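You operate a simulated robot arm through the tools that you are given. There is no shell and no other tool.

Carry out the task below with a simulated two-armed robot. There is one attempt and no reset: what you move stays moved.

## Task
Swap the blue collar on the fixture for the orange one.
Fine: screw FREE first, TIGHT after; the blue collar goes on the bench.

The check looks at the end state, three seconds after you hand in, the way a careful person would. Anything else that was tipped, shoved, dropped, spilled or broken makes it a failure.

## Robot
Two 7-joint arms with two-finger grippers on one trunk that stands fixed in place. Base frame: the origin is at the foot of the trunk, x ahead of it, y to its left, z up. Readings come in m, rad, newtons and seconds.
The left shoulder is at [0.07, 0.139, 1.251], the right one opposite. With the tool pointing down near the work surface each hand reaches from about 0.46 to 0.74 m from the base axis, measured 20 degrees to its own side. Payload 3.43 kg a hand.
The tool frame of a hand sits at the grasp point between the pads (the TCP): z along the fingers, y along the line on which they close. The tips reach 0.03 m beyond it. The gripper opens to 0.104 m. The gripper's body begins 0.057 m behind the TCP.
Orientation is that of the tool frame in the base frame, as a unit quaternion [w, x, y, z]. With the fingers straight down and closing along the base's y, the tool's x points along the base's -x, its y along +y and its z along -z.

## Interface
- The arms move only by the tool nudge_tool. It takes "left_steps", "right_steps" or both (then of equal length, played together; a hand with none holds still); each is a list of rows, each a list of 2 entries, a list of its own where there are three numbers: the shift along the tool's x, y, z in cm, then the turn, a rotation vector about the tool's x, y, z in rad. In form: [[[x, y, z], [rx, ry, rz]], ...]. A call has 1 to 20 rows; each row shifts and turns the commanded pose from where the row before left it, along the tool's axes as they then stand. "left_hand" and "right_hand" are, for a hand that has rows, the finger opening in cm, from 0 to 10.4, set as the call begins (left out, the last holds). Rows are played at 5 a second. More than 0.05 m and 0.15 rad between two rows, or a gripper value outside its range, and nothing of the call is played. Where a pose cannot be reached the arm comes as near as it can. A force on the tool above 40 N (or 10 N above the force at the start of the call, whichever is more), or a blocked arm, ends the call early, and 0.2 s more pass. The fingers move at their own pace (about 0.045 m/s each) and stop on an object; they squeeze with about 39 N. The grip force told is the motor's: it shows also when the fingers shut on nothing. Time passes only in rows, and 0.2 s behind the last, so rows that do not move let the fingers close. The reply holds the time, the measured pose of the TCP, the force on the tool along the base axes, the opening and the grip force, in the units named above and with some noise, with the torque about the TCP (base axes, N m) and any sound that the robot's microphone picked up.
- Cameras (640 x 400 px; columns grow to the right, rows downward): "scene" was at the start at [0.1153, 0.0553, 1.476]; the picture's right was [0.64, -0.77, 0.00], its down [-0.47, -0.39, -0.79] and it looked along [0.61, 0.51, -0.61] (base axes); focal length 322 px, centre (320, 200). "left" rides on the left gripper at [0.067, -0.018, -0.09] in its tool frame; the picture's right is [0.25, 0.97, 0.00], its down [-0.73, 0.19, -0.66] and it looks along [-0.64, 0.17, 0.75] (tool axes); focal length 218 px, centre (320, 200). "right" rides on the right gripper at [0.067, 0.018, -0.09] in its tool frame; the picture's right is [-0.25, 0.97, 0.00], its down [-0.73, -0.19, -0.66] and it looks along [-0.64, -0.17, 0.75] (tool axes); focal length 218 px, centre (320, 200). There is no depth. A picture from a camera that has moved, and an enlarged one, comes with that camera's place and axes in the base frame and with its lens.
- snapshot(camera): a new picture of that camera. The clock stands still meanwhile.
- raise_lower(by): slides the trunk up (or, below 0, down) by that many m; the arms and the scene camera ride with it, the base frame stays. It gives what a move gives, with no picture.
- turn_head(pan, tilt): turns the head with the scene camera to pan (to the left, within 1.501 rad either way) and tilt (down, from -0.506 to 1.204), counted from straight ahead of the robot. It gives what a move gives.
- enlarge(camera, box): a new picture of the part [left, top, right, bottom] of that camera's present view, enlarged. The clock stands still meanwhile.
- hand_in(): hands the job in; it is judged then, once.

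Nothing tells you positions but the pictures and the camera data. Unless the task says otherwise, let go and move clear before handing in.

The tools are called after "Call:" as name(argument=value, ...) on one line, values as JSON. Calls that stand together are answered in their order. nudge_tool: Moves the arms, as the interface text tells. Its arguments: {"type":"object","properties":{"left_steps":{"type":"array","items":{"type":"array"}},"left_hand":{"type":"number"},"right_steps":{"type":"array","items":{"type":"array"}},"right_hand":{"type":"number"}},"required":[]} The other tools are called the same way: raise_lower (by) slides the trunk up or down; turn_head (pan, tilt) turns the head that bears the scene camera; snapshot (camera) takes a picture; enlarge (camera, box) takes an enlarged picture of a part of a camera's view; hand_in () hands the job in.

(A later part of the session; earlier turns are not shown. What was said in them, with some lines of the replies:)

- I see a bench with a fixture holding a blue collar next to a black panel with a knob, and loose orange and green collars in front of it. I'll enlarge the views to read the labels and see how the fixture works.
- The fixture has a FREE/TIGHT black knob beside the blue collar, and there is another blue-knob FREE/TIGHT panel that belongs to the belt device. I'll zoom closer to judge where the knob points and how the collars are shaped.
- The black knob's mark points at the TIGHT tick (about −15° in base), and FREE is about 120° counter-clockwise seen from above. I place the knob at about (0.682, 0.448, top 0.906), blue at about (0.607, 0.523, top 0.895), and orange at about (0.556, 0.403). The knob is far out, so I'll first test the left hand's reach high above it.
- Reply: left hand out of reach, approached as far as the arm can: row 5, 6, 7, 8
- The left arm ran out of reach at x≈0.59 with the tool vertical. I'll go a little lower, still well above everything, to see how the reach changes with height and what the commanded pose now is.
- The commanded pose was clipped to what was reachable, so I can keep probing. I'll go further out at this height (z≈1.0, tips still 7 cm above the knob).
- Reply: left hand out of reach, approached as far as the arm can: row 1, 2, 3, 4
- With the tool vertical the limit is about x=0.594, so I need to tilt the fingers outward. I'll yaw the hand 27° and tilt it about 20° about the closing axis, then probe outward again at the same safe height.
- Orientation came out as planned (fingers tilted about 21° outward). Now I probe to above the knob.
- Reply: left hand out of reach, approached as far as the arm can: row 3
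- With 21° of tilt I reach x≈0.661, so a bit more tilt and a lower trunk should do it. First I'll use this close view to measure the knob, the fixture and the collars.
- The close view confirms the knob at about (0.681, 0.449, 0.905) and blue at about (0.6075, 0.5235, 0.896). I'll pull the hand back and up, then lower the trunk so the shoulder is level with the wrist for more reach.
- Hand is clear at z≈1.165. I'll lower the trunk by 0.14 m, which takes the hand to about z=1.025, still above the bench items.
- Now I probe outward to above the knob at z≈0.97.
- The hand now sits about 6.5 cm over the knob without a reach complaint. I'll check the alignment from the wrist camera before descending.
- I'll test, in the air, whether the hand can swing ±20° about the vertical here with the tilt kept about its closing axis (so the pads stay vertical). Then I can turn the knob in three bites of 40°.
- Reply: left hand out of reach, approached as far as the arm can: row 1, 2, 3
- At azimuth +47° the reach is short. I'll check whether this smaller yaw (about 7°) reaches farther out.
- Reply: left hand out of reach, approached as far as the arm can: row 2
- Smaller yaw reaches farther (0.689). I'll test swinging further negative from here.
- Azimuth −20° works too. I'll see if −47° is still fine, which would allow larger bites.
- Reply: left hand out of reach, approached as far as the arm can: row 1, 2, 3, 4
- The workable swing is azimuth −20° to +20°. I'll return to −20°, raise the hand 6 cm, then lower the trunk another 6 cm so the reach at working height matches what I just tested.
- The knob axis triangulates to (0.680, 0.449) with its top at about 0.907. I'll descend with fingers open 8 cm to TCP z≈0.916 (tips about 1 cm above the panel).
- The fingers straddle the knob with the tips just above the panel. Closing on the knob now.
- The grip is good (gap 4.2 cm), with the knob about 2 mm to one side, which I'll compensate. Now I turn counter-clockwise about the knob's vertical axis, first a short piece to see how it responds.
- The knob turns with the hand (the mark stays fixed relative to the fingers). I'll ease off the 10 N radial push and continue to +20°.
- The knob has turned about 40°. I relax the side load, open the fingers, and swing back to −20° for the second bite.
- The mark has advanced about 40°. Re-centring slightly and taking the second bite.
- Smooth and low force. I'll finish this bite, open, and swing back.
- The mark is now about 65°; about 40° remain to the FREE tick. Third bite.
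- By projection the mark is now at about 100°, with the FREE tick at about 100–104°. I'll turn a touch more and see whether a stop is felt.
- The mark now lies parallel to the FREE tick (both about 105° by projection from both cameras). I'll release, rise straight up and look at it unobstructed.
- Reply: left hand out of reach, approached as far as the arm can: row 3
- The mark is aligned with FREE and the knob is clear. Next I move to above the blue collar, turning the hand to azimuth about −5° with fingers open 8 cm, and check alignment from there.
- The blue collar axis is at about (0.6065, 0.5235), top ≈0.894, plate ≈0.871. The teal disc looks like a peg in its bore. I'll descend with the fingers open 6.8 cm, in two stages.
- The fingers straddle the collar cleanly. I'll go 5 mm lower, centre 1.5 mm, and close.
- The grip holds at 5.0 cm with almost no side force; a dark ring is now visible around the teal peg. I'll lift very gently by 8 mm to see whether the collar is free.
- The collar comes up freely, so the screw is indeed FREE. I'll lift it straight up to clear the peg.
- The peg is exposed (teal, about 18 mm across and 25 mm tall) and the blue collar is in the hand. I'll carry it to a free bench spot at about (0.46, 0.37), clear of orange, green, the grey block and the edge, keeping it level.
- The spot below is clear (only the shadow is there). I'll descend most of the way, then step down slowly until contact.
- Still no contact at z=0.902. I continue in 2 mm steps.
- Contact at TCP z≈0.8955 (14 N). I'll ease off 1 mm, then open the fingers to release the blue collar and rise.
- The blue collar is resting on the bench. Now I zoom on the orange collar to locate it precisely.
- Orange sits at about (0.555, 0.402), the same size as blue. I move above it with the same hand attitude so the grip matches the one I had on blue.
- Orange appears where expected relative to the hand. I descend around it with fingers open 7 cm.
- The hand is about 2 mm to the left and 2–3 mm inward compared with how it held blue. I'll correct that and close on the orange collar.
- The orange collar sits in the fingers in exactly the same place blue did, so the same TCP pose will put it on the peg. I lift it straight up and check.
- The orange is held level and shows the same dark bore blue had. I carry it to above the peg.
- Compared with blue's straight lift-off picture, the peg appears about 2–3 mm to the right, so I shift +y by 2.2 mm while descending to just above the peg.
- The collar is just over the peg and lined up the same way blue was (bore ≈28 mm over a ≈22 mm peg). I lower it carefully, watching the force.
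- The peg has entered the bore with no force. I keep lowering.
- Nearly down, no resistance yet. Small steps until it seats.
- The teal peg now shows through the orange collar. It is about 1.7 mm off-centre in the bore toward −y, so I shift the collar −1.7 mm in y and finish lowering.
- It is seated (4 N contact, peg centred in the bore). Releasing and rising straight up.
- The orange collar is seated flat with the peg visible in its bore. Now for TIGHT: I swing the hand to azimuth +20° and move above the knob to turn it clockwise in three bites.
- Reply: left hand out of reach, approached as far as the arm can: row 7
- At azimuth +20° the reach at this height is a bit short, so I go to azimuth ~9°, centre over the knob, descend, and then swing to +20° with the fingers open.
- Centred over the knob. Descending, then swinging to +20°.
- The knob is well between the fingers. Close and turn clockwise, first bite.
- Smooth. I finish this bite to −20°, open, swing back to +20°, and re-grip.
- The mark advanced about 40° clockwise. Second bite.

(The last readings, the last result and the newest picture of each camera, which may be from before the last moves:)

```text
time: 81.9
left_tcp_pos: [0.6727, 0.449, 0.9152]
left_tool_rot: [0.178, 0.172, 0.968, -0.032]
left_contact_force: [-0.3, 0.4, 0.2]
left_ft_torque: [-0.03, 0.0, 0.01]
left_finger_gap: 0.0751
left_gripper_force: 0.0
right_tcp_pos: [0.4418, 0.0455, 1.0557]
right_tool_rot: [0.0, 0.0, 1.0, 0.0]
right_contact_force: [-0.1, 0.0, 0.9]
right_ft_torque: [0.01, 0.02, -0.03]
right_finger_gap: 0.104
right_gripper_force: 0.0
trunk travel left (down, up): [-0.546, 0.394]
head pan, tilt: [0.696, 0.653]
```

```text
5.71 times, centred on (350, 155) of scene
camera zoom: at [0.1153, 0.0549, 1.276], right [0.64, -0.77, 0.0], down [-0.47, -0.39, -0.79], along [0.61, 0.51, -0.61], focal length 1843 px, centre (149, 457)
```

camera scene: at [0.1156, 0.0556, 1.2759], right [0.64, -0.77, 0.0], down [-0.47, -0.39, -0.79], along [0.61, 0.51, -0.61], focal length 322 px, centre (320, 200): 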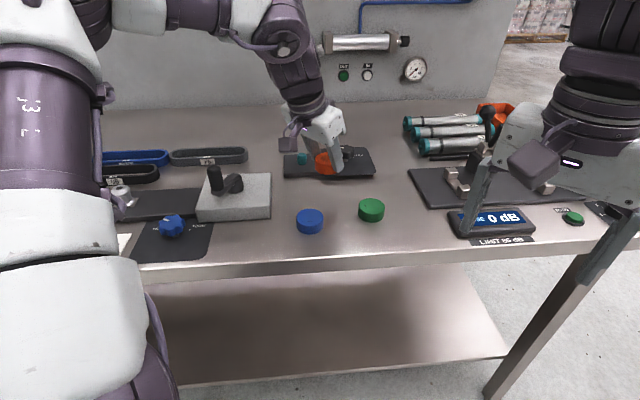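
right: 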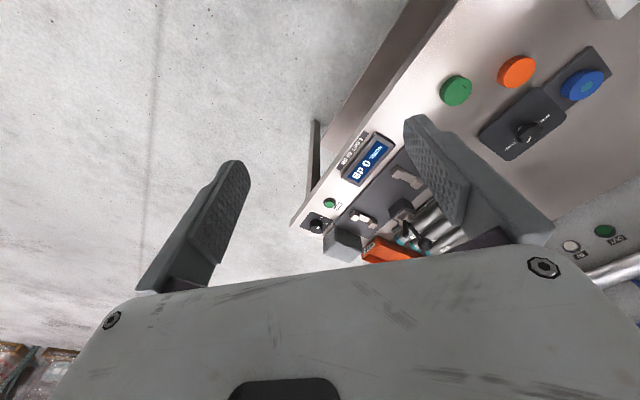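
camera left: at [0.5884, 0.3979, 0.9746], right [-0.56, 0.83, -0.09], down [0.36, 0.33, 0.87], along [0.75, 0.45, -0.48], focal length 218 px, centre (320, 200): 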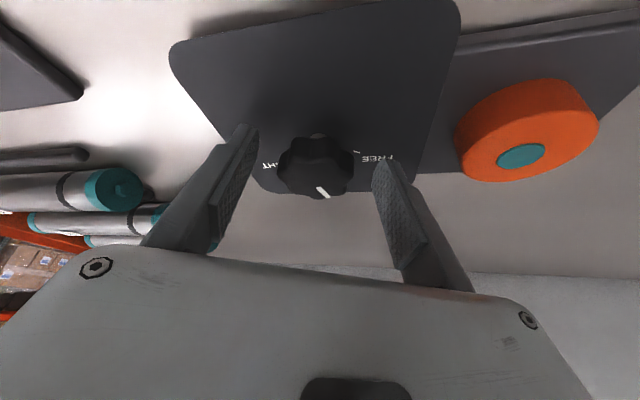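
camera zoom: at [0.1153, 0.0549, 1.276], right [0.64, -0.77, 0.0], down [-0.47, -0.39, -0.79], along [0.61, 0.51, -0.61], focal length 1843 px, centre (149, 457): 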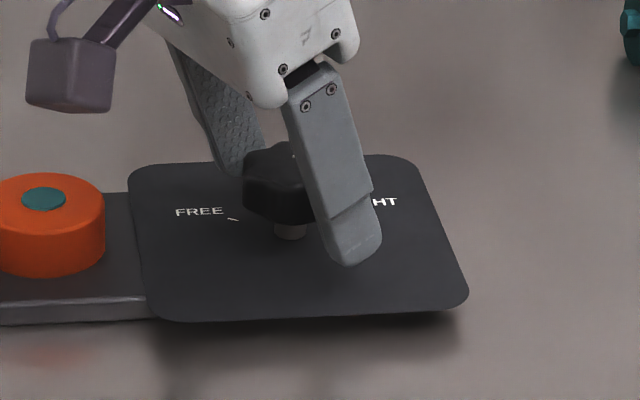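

About 40° remain to TIGHT. Swinging back for the third bite.

Call:
nudge_tool(left_steps=[[[0, -0.07, 0], [-0.0356, 0, -0.0936]], [[0, -0.07, 0], [-0.0356, 0, -0.0936]], [[0, -0.07, 0], [-0.0356, 0, -0.0936]], [[0, -0.07, 0], [-0.0356, 0, -0.0936]], [[0, -0.07, 0], [-0.0356, 0, -0.0936]], [[0, -0.07, 0], [-0.0356, 0, -0.0936]], [[0, -0.07, 0], [-0.0356, 0, -0.0936]], [[0, 0, 0], [0, 0, 0]]])

Call:
nudge_tool(left_steps=[[[0, 0, 0], [0, 0, 0]], [[0, 0, 0], [0, 0, 0]], [[0, 0, 0], [0, 0, 0]], [[0, 0, 0], [0, 0, 0]], [[0, 0, 0], [0, 0, 0]]], left_hand=0)

Call:
nudge_tool(left_steps=[[[0, 0.07, 0], [0.0356, 0, 0.0936]], [[0, 0.07, 0], [0.0356, 0, 0.0936]], [[0, 0.07, 0], [0.0356, 0, 0.0936]], [[0, 0.07, 0], [0.0356, 0, 0.0936]], [[0, 0.07, 0], [0.0356, 0, 0.0936]], [[0, 0, 0], [0, 0, 0]]])

Call:
enlarge(camera="left", box=[240, 80, 420, 210])

```text
time: 83.7
left_tcp_pos: [0.6716, 0.4468, 0.9137]
left_tool_rot: [0.177, -0.171, 0.969, 0.031]
left_contact_force: [0.1, -0.2, -0.3]
left_ft_torque: [0.03, -0.01, -0.02]
left_finger_gap: 0.0747
left_gripper_force: 0.1
right_tcp_pos: [0.4416, 0.0469, 1.0577]
right_tool_rot: [0.0, 0.0, 1.0, 0.0]
right_contact_force: [-0.4, -0.6, -0.8]
right_ft_torque: [0.03, 0.01, 0.0]
right_finger_gap: 0.1043
right_gripper_force: 0.1
trunk travel left (down, up): [-0.546, 0.394]
head pan, tilt: [0.696, 0.653]
```

```text
time: 84.9
left_tcp_pos: [0.672, 0.4449, 0.9147]
left_tool_rot: [0.177, -0.171, 0.969, 0.031]
left_contact_force: [-0.4, -1.7, -1.8]
left_ft_torque: [-0.3, -0.2, 0.02]
left_finger_gap: 0.042
left_gripper_force: 44.9
right_tcp_pos: [0.4423, 0.0467, 1.0564]
right_tool_rot: [0.0, 0.0, 1.0, 0.0]
right_contact_force: [-0.7, -0.3, -0.2]
right_ft_torque: [-0.04, 0.01, -0.01]
right_finger_gap: 0.1041
right_gripper_force: 0.1
trunk travel left (down, up): [-0.546, 0.394]
head pan, tilt: [0.696, 0.653]
```

```text
time: 86.3
left_tcp_pos: [0.6727, 0.4492, 0.915]
left_tool_rot: [0.178, 0.074, 0.981, -0.013]
left_contact_force: [-2.5, 4.5, -2.5]
left_ft_torque: [0.88, 0.35, 0.02]
left_finger_gap: 0.042
left_gripper_force: 45.3
right_tcp_pos: [0.4423, 0.0472, 1.0563]
right_tool_rot: [0.001, 0.0, 1.0, 0.0]
right_contact_force: [0.5, 0.2, 0.5]
right_ft_torque: [-0.01, 0.03, -0.01]
right_finger_gap: 0.1041
right_gripper_force: 0.0
trunk travel left (down, up): [-0.546, 0.394]
head pan, tilt: [0.696, 0.653]
```

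```text
3.08 times, centred on (330, 145) of left
camera zoom: at [0.5753, 0.4476, 0.9748], right [-0.09, 0.99, -0.09], down [0.47, 0.12, 0.87], along [0.88, 0.04, -0.48], focal length 672 px, centre (289, 369)
```

zoom: 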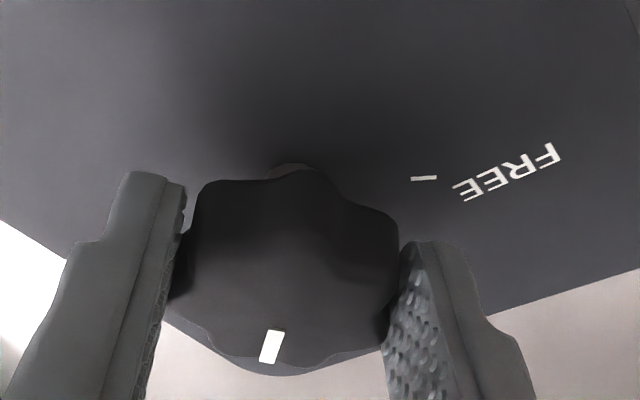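

The mark is at about −3°; the TIGHT tick is at about −15°. I turn the remaining ~12° and look for a stop.

Call:
nudge_tool(left_steps=[[[0, 0.05, 0], [0.0356, 0, 0.0936]], [[0, 0.04, 0], [0.0285, 0, 0.0749]], [[0, 0, 0], [0, 0, 0]]])

Call:
enlarge(camera="left", box=[240, 80, 420, 210])

Call:
enlarge(camera="scene", box=[310, 120, 390, 190])

```text
time: 87.1
left_tcp_pos: [0.6725, 0.453, 0.9153]
left_tool_rot: [0.177, 0.161, 0.971, -0.031]
left_contact_force: [0.1, 10.4, 0.4]
left_ft_torque: [0.63, 0.27, 0.77]
left_finger_gap: 0.0419
left_gripper_force: 45.8
right_tcp_pos: [0.4429, 0.0477, 1.057]
right_tool_rot: [-0.001, 0.0, 1.0, -0.001]
right_contact_force: [-0.3, 0.5, 0.1]
right_ft_torque: [0.02, -0.02, 0.0]
right_finger_gap: 0.1039
right_gripper_force: 0.1
trunk travel left (down, up): [-0.546, 0.394]
head pan, tilt: [0.696, 0.653]
```

```text
3.08 times, centred on (330, 145) of left
camera zoom: at [0.5764, 0.4667, 0.9747], right [0.09, 0.99, -0.09], down [0.49, 0.04, 0.87], along [0.87, -0.12, -0.48], focal length 672 px, centre (289, 369)
```

zoom: 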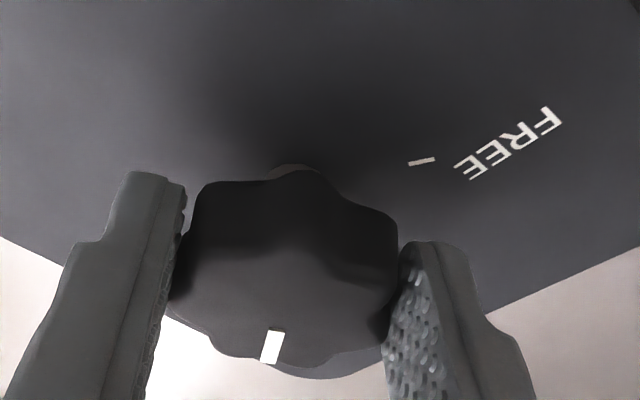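

```text
5.71 times, centred on (350, 155) of scene
camera zoom: at [0.1155, 0.0571, 1.2759], right [0.64, -0.77, 0.0], down [-0.47, -0.39, -0.79], along [0.61, 0.51, -0.61], focal length 1843 px, centre (149, 457)
```

zoom: 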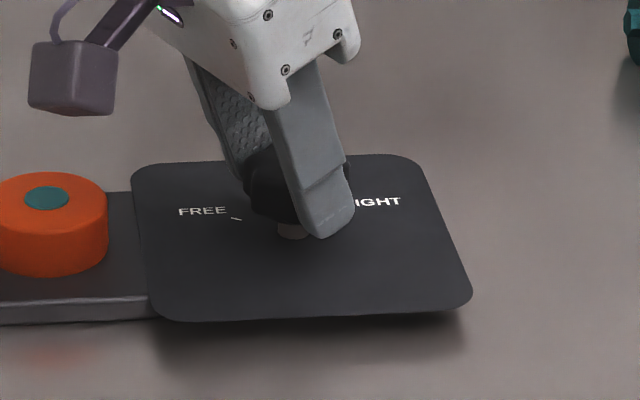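

A torque of 0.77 N·m about the vertical appears now, so the screw has reached its stop. I press slightly further to make sure it's firmly TIGHT.

Call:
nudge_tool(left_steps=[[[0, 0.02, 0], [0.0178, 0, 0.0468]], [[0, 0, 0], [0, 0, 0]]])

Call:
enlarge(camera="left", box=[240, 80, 420, 210])

```text
time: 87.7
left_tcp_pos: [0.6722, 0.4529, 0.9148]
left_tool_rot: [0.178, 0.185, 0.966, -0.035]
left_contact_force: [0.8, 15.4, 5.4]
left_ft_torque: [0.91, 0.11, 0.68]
left_finger_gap: 0.042
left_gripper_force: 44.5
right_tcp_pos: [0.4419, 0.0491, 1.0567]
right_tool_rot: [0.0, -0.002, 1.0, 0.0]
right_contact_force: [0.1, -0.7, -0.2]
right_ft_torque: [0.02, -0.02, 0.0]
right_finger_gap: 0.1039
right_gripper_force: 0.1
trunk travel left (down, up): [-0.546, 0.394]
head pan, tilt: [0.696, 0.653]
```

```text
3.08 times, centred on (330, 145) of left
camera zoom: at [0.5766, 0.4723, 0.9746], right [0.14, 0.99, -0.09], down [0.49, 0.01, 0.87], along [0.86, -0.17, -0.48], focal length 672 px, centre (289, 369)
```

zoom: 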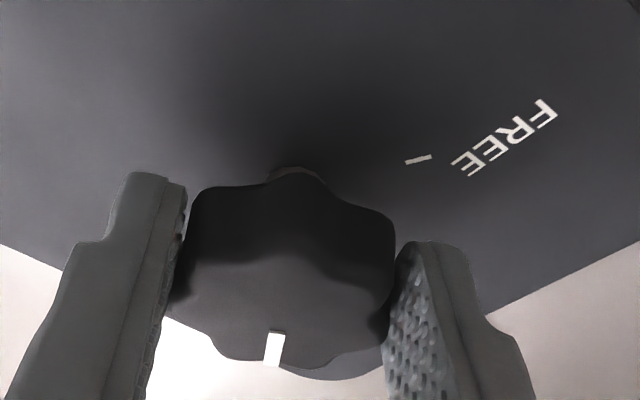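

The fingers began to slip on the knob at the stop and the mark reads about −13.5°, on the TIGHT tick. I relieve the side load, open, and rise straight up.

Call:
nudge_tool(left_steps=[[[0, 0.3, 0], [0, 0, 0]], [[0, 0, 0], [0, 0, 0]]])

Call:
nudge_tool(left_steps=[[[0, 0, 0], [0, 0, 0]], [[0, 0, 0], [0, 0, 0]], [[0, 0, 0], [0, 0, 0]]], left_hand=7.5)

Call:
nudge_tool(left_steps=[[[-0.35, 0, -0.94], [0, 0, 0]], [[-0.7, 0, -1.87], [0, 0, 0]], [[-0.7, 0, -1.87], [0, 0, 0]], [[0, 0, 0], [0, 0, 0]]])

Call:
enlarge(camera="left", box=[230, 50, 430, 180])

Call:
enlarge(camera="scene", box=[310, 120, 390, 190])

```text
time: 88.3
left_tcp_pos: [0.6715, 0.4538, 0.9164]
left_tool_rot: [0.176, 0.187, 0.966, -0.036]
left_contact_force: [-9.2, 4.1, -1.0]
left_ft_torque: [0.16, -0.49, 0.03]
left_finger_gap: 0.0418
left_gripper_force: 44.6
right_tcp_pos: [0.439, 0.0472, 1.0574]
right_tool_rot: [0.002, 0.0, 1.0, -0.001]
right_contact_force: [-0.1, -0.5, -0.7]
right_ft_torque: [-0.02, -0.03, 0.02]
right_finger_gap: 0.104
right_gripper_force: 0.2
trunk travel left (down, up): [-0.546, 0.394]
head pan, tilt: [0.696, 0.653]
```

```text
time: 89.1
left_tcp_pos: [0.6739, 0.4513, 0.9161]
left_tool_rot: [0.176, 0.186, 0.966, -0.035]
left_contact_force: [0.9, -0.8, 0.2]
left_ft_torque: [0.02, -0.01, -0.03]
left_finger_gap: 0.075
left_gripper_force: 0.0
right_tcp_pos: [0.4429, 0.0456, 1.0566]
right_tool_rot: [0.0, 0.0, 1.0, 0.0]
right_contact_force: [0.6, 0.0, -0.4]
right_ft_torque: [-0.01, 0.0, 0.0]
right_finger_gap: 0.1039
right_gripper_force: 0.1
trunk travel left (down, up): [-0.546, 0.394]
head pan, tilt: [0.696, 0.653]
```

```text
time: 90.1
left_tcp_pos: [0.6681, 0.4521, 0.9517]
left_tool_rot: [0.176, 0.186, 0.966, -0.035]
left_contact_force: [-0.3, -0.4, 0.1]
left_ft_torque: [0.02, 0.04, 0.01]
left_finger_gap: 0.0752
left_gripper_force: 0.1
left hand out of reach, approached as far as the arm can: row 3
right_tcp_pos: [0.4427, 0.0468, 1.0573]
right_tool_rot: [0.0, 0.0, 1.0, 0.0]
right_contact_force: [-0.3, 0.1, -1.6]
right_ft_torque: [-0.01, 0.01, 0.01]
right_finger_gap: 0.104
right_gripper_force: 0.0
trunk travel left (down, up): [-0.546, 0.394]
head pan, tilt: [0.696, 0.653]
```

```text
3.08 times, centred on (330, 115) of left
camera zoom: at [0.5727, 0.4712, 1.0119], right [0.14, 0.99, -0.09], down [0.49, 0.01, 0.87], along [0.86, -0.17, -0.48], focal length 672 px, centre (289, 462)
```

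zoom: 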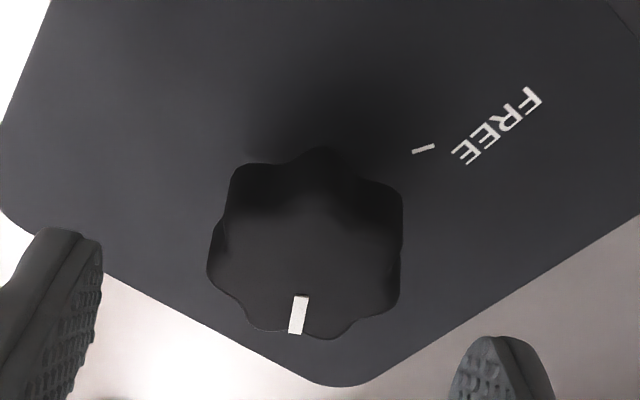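

```text
5.71 times, centred on (350, 155) of scene
camera zoom: at [0.1158, 0.0551, 1.2759], right [0.64, -0.77, 0.0], down [-0.47, -0.39, -0.79], along [0.61, 0.51, -0.61], focal length 1843 px, centre (149, 457)
```

zoom: 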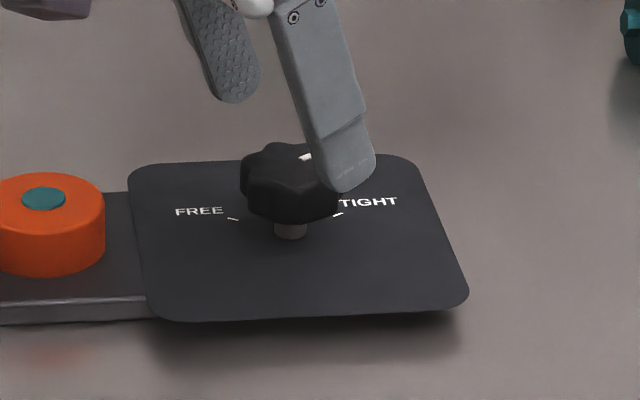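

The knob's mark is at −14°, exactly where it stood at TIGHT in the beginning. I now retreat the arm up and back, clear of everything.

Call:
nudge_tool(left_steps=[[[0.79, -0.74, -3.15], [0, 0, 0]], [[0.79, -0.74, -3.15], [0, 0, 0]], [[0.79, -0.74, -3.15], [0, 0, 0]], [[1.45, -1.81, -3.23], [0, 0, 0]], [[1.45, -1.81, -3.23], [0, 0, 0]], [[1.45, -1.81, -3.23], [0, 0, 0]], [[1.45, -1.81, -3.23], [0, 0, 0]], [[0, 0, 0], [0, 0, 0]]])

Call:
snapshot(camera="scene")

Call:
snapshot(camera="left")

Call:
enlarge(camera="scene", box=[270, 120, 400, 240])

```text
time: 91.9
left_tcp_pos: [0.4886, 0.422, 1.1311]
left_tool_rot: [0.175, 0.186, 0.966, -0.036]
left_contact_force: [0.0, 0.4, 0.6]
left_ft_torque: [-0.04, 0.02, -0.03]
left_finger_gap: 0.0751
left_gripper_force: 0.0
right_tcp_pos: [0.4431, 0.0467, 1.0551]
right_tool_rot: [0.0, 0.0, 1.0, 0.0]
right_contact_force: [-0.1, -0.9, -0.2]
right_ft_torque: [0.02, 0.0, -0.02]
right_finger_gap: 0.1039
right_gripper_force: 0.0
trunk travel left (down, up): [-0.546, 0.394]
head pan, tilt: [0.696, 0.653]
```

```text
taken
camera scene: at [0.1166, 0.0557, 1.2758], right [0.64, -0.77, 0.0], down [-0.47, -0.39, -0.79], along [0.61, 0.51, -0.61], focal length 322 px, centre (320, 200)
```

scene: 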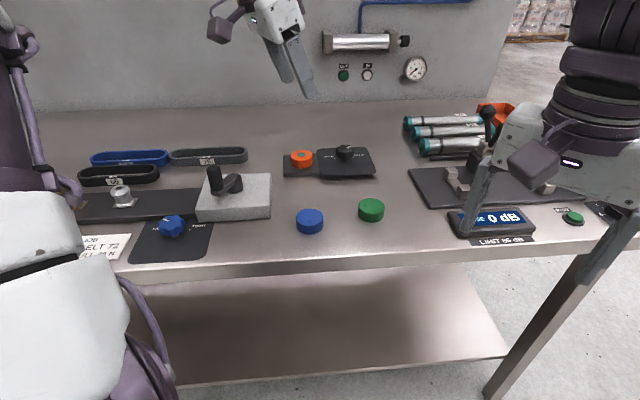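

```text
taken
camera left: at [0.3944, 0.4411, 1.1914], right [0.14, 0.99, -0.09], down [0.49, 0.01, 0.87], along [0.86, -0.17, -0.48], focal length 218 px, centre (320, 200)
```

left: 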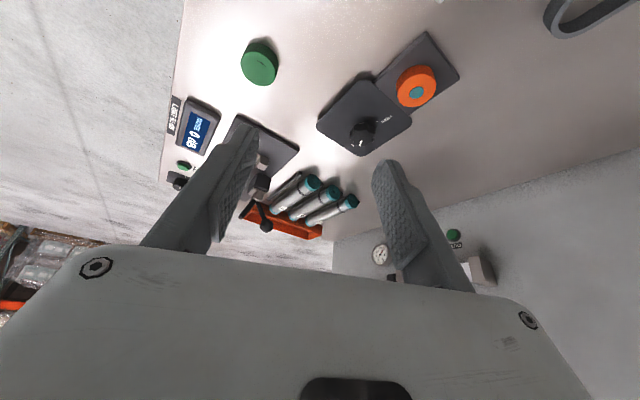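

```text
3.33 times, centred on (335, 180) of scene
camera zoom: at [0.1166, 0.0557, 1.2758], right [0.64, -0.77, 0.0], down [-0.47, -0.39, -0.79], along [0.61, 0.51, -0.61], focal length 1075 px, centre (270, 267)
```

zoom: 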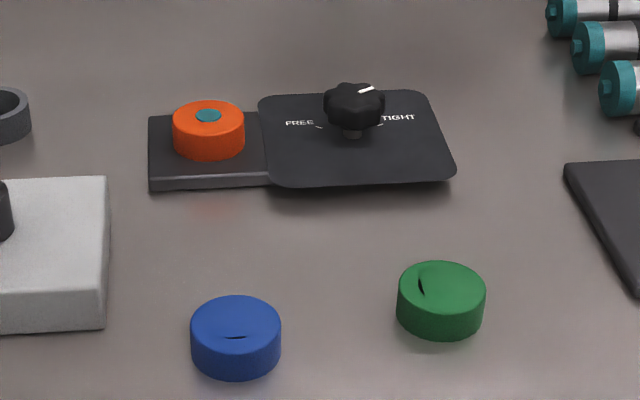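

The bench looks right: orange on the peg, blue resting on the bench, green and everything else untouched. One last close check of the knob and collar before handing in.

Call:
enlarge(camera="scene", box=[320, 138, 380, 180])

Call:
enlarge(camera="scene", box=[278, 140, 338, 185])

Call:
enlarge(camera="left", box=[310, 30, 470, 160])

```text
9.52 times, centred on (350, 159) of scene
camera zoom: at [0.1166, 0.0557, 1.2758], right [0.64, -0.77, 0.0], down [-0.47, -0.39, -0.79], along [0.61, 0.51, -0.61], focal length 3072 px, centre (34, 590)
```

zoom: 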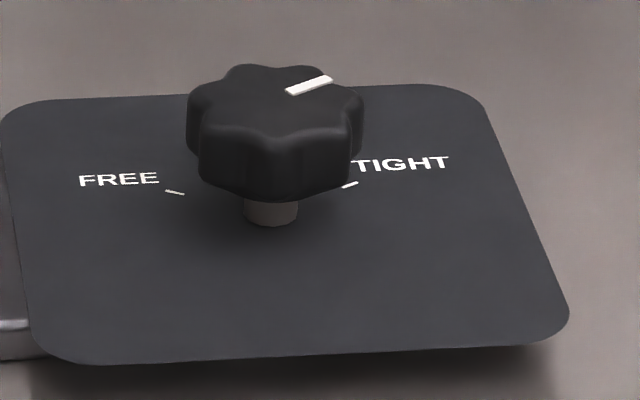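

```text
8.89 times, centred on (308, 162) of scene
camera zoom: at [0.1166, 0.0557, 1.2758], right [0.64, -0.77, 0.0], down [-0.47, -0.39, -0.79], along [0.61, 0.51, -0.61], focal length 2867 px, centre (427, 533)
```

zoom: 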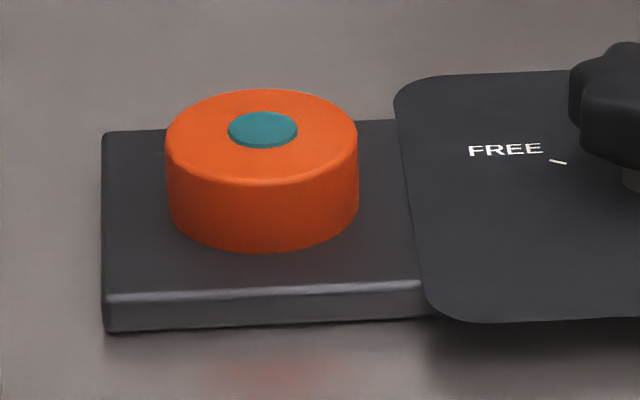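

```text
3.08 times, centred on (390, 95) of left
camera zoom: at [0.3944, 0.4411, 1.1914], right [0.14, 0.99, -0.09], down [0.49, 0.01, 0.87], along [0.86, -0.17, -0.48], focal length 672 px, centre (105, 523)
```

zoom: 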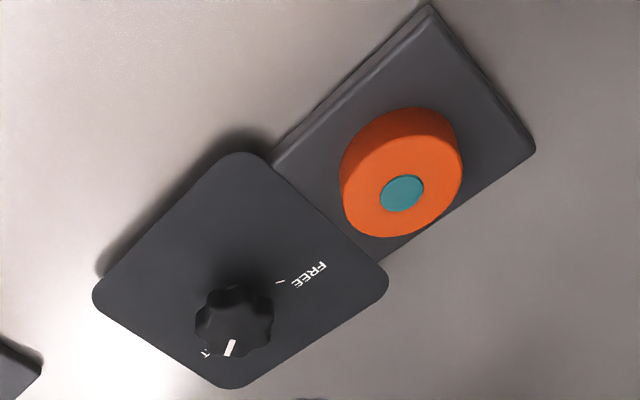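

The mark points along the TIGHT tick, the orange collar sits flat on the plate with the peg through it, blue is on the bench, and both hands are clear. I'm handing in.

Call:
hand_in()

```text
The job is handed in.
```

The collars are swapped and the job is handed in. The orange collar is on the fixture's peg, and the blue one is lying flat on the bench near the front edge.

- **Screw:** I turned the knob to FREE before lifting the blue collar. It came off with no resistance. After the orange collar was on, I turned the knob back until it hit its stop. Its mark is on TIGHT, in the same position as at the start.
- **Orange collar:** it touched down on the plate with the peg centred in its bore, and the final pictures show it sitting flat.
- **Everything else:** the final pictures show nothing else moved, and both hands are clear of the bench. I lowered the trunk 0.20 m to reach the knob and left it there.
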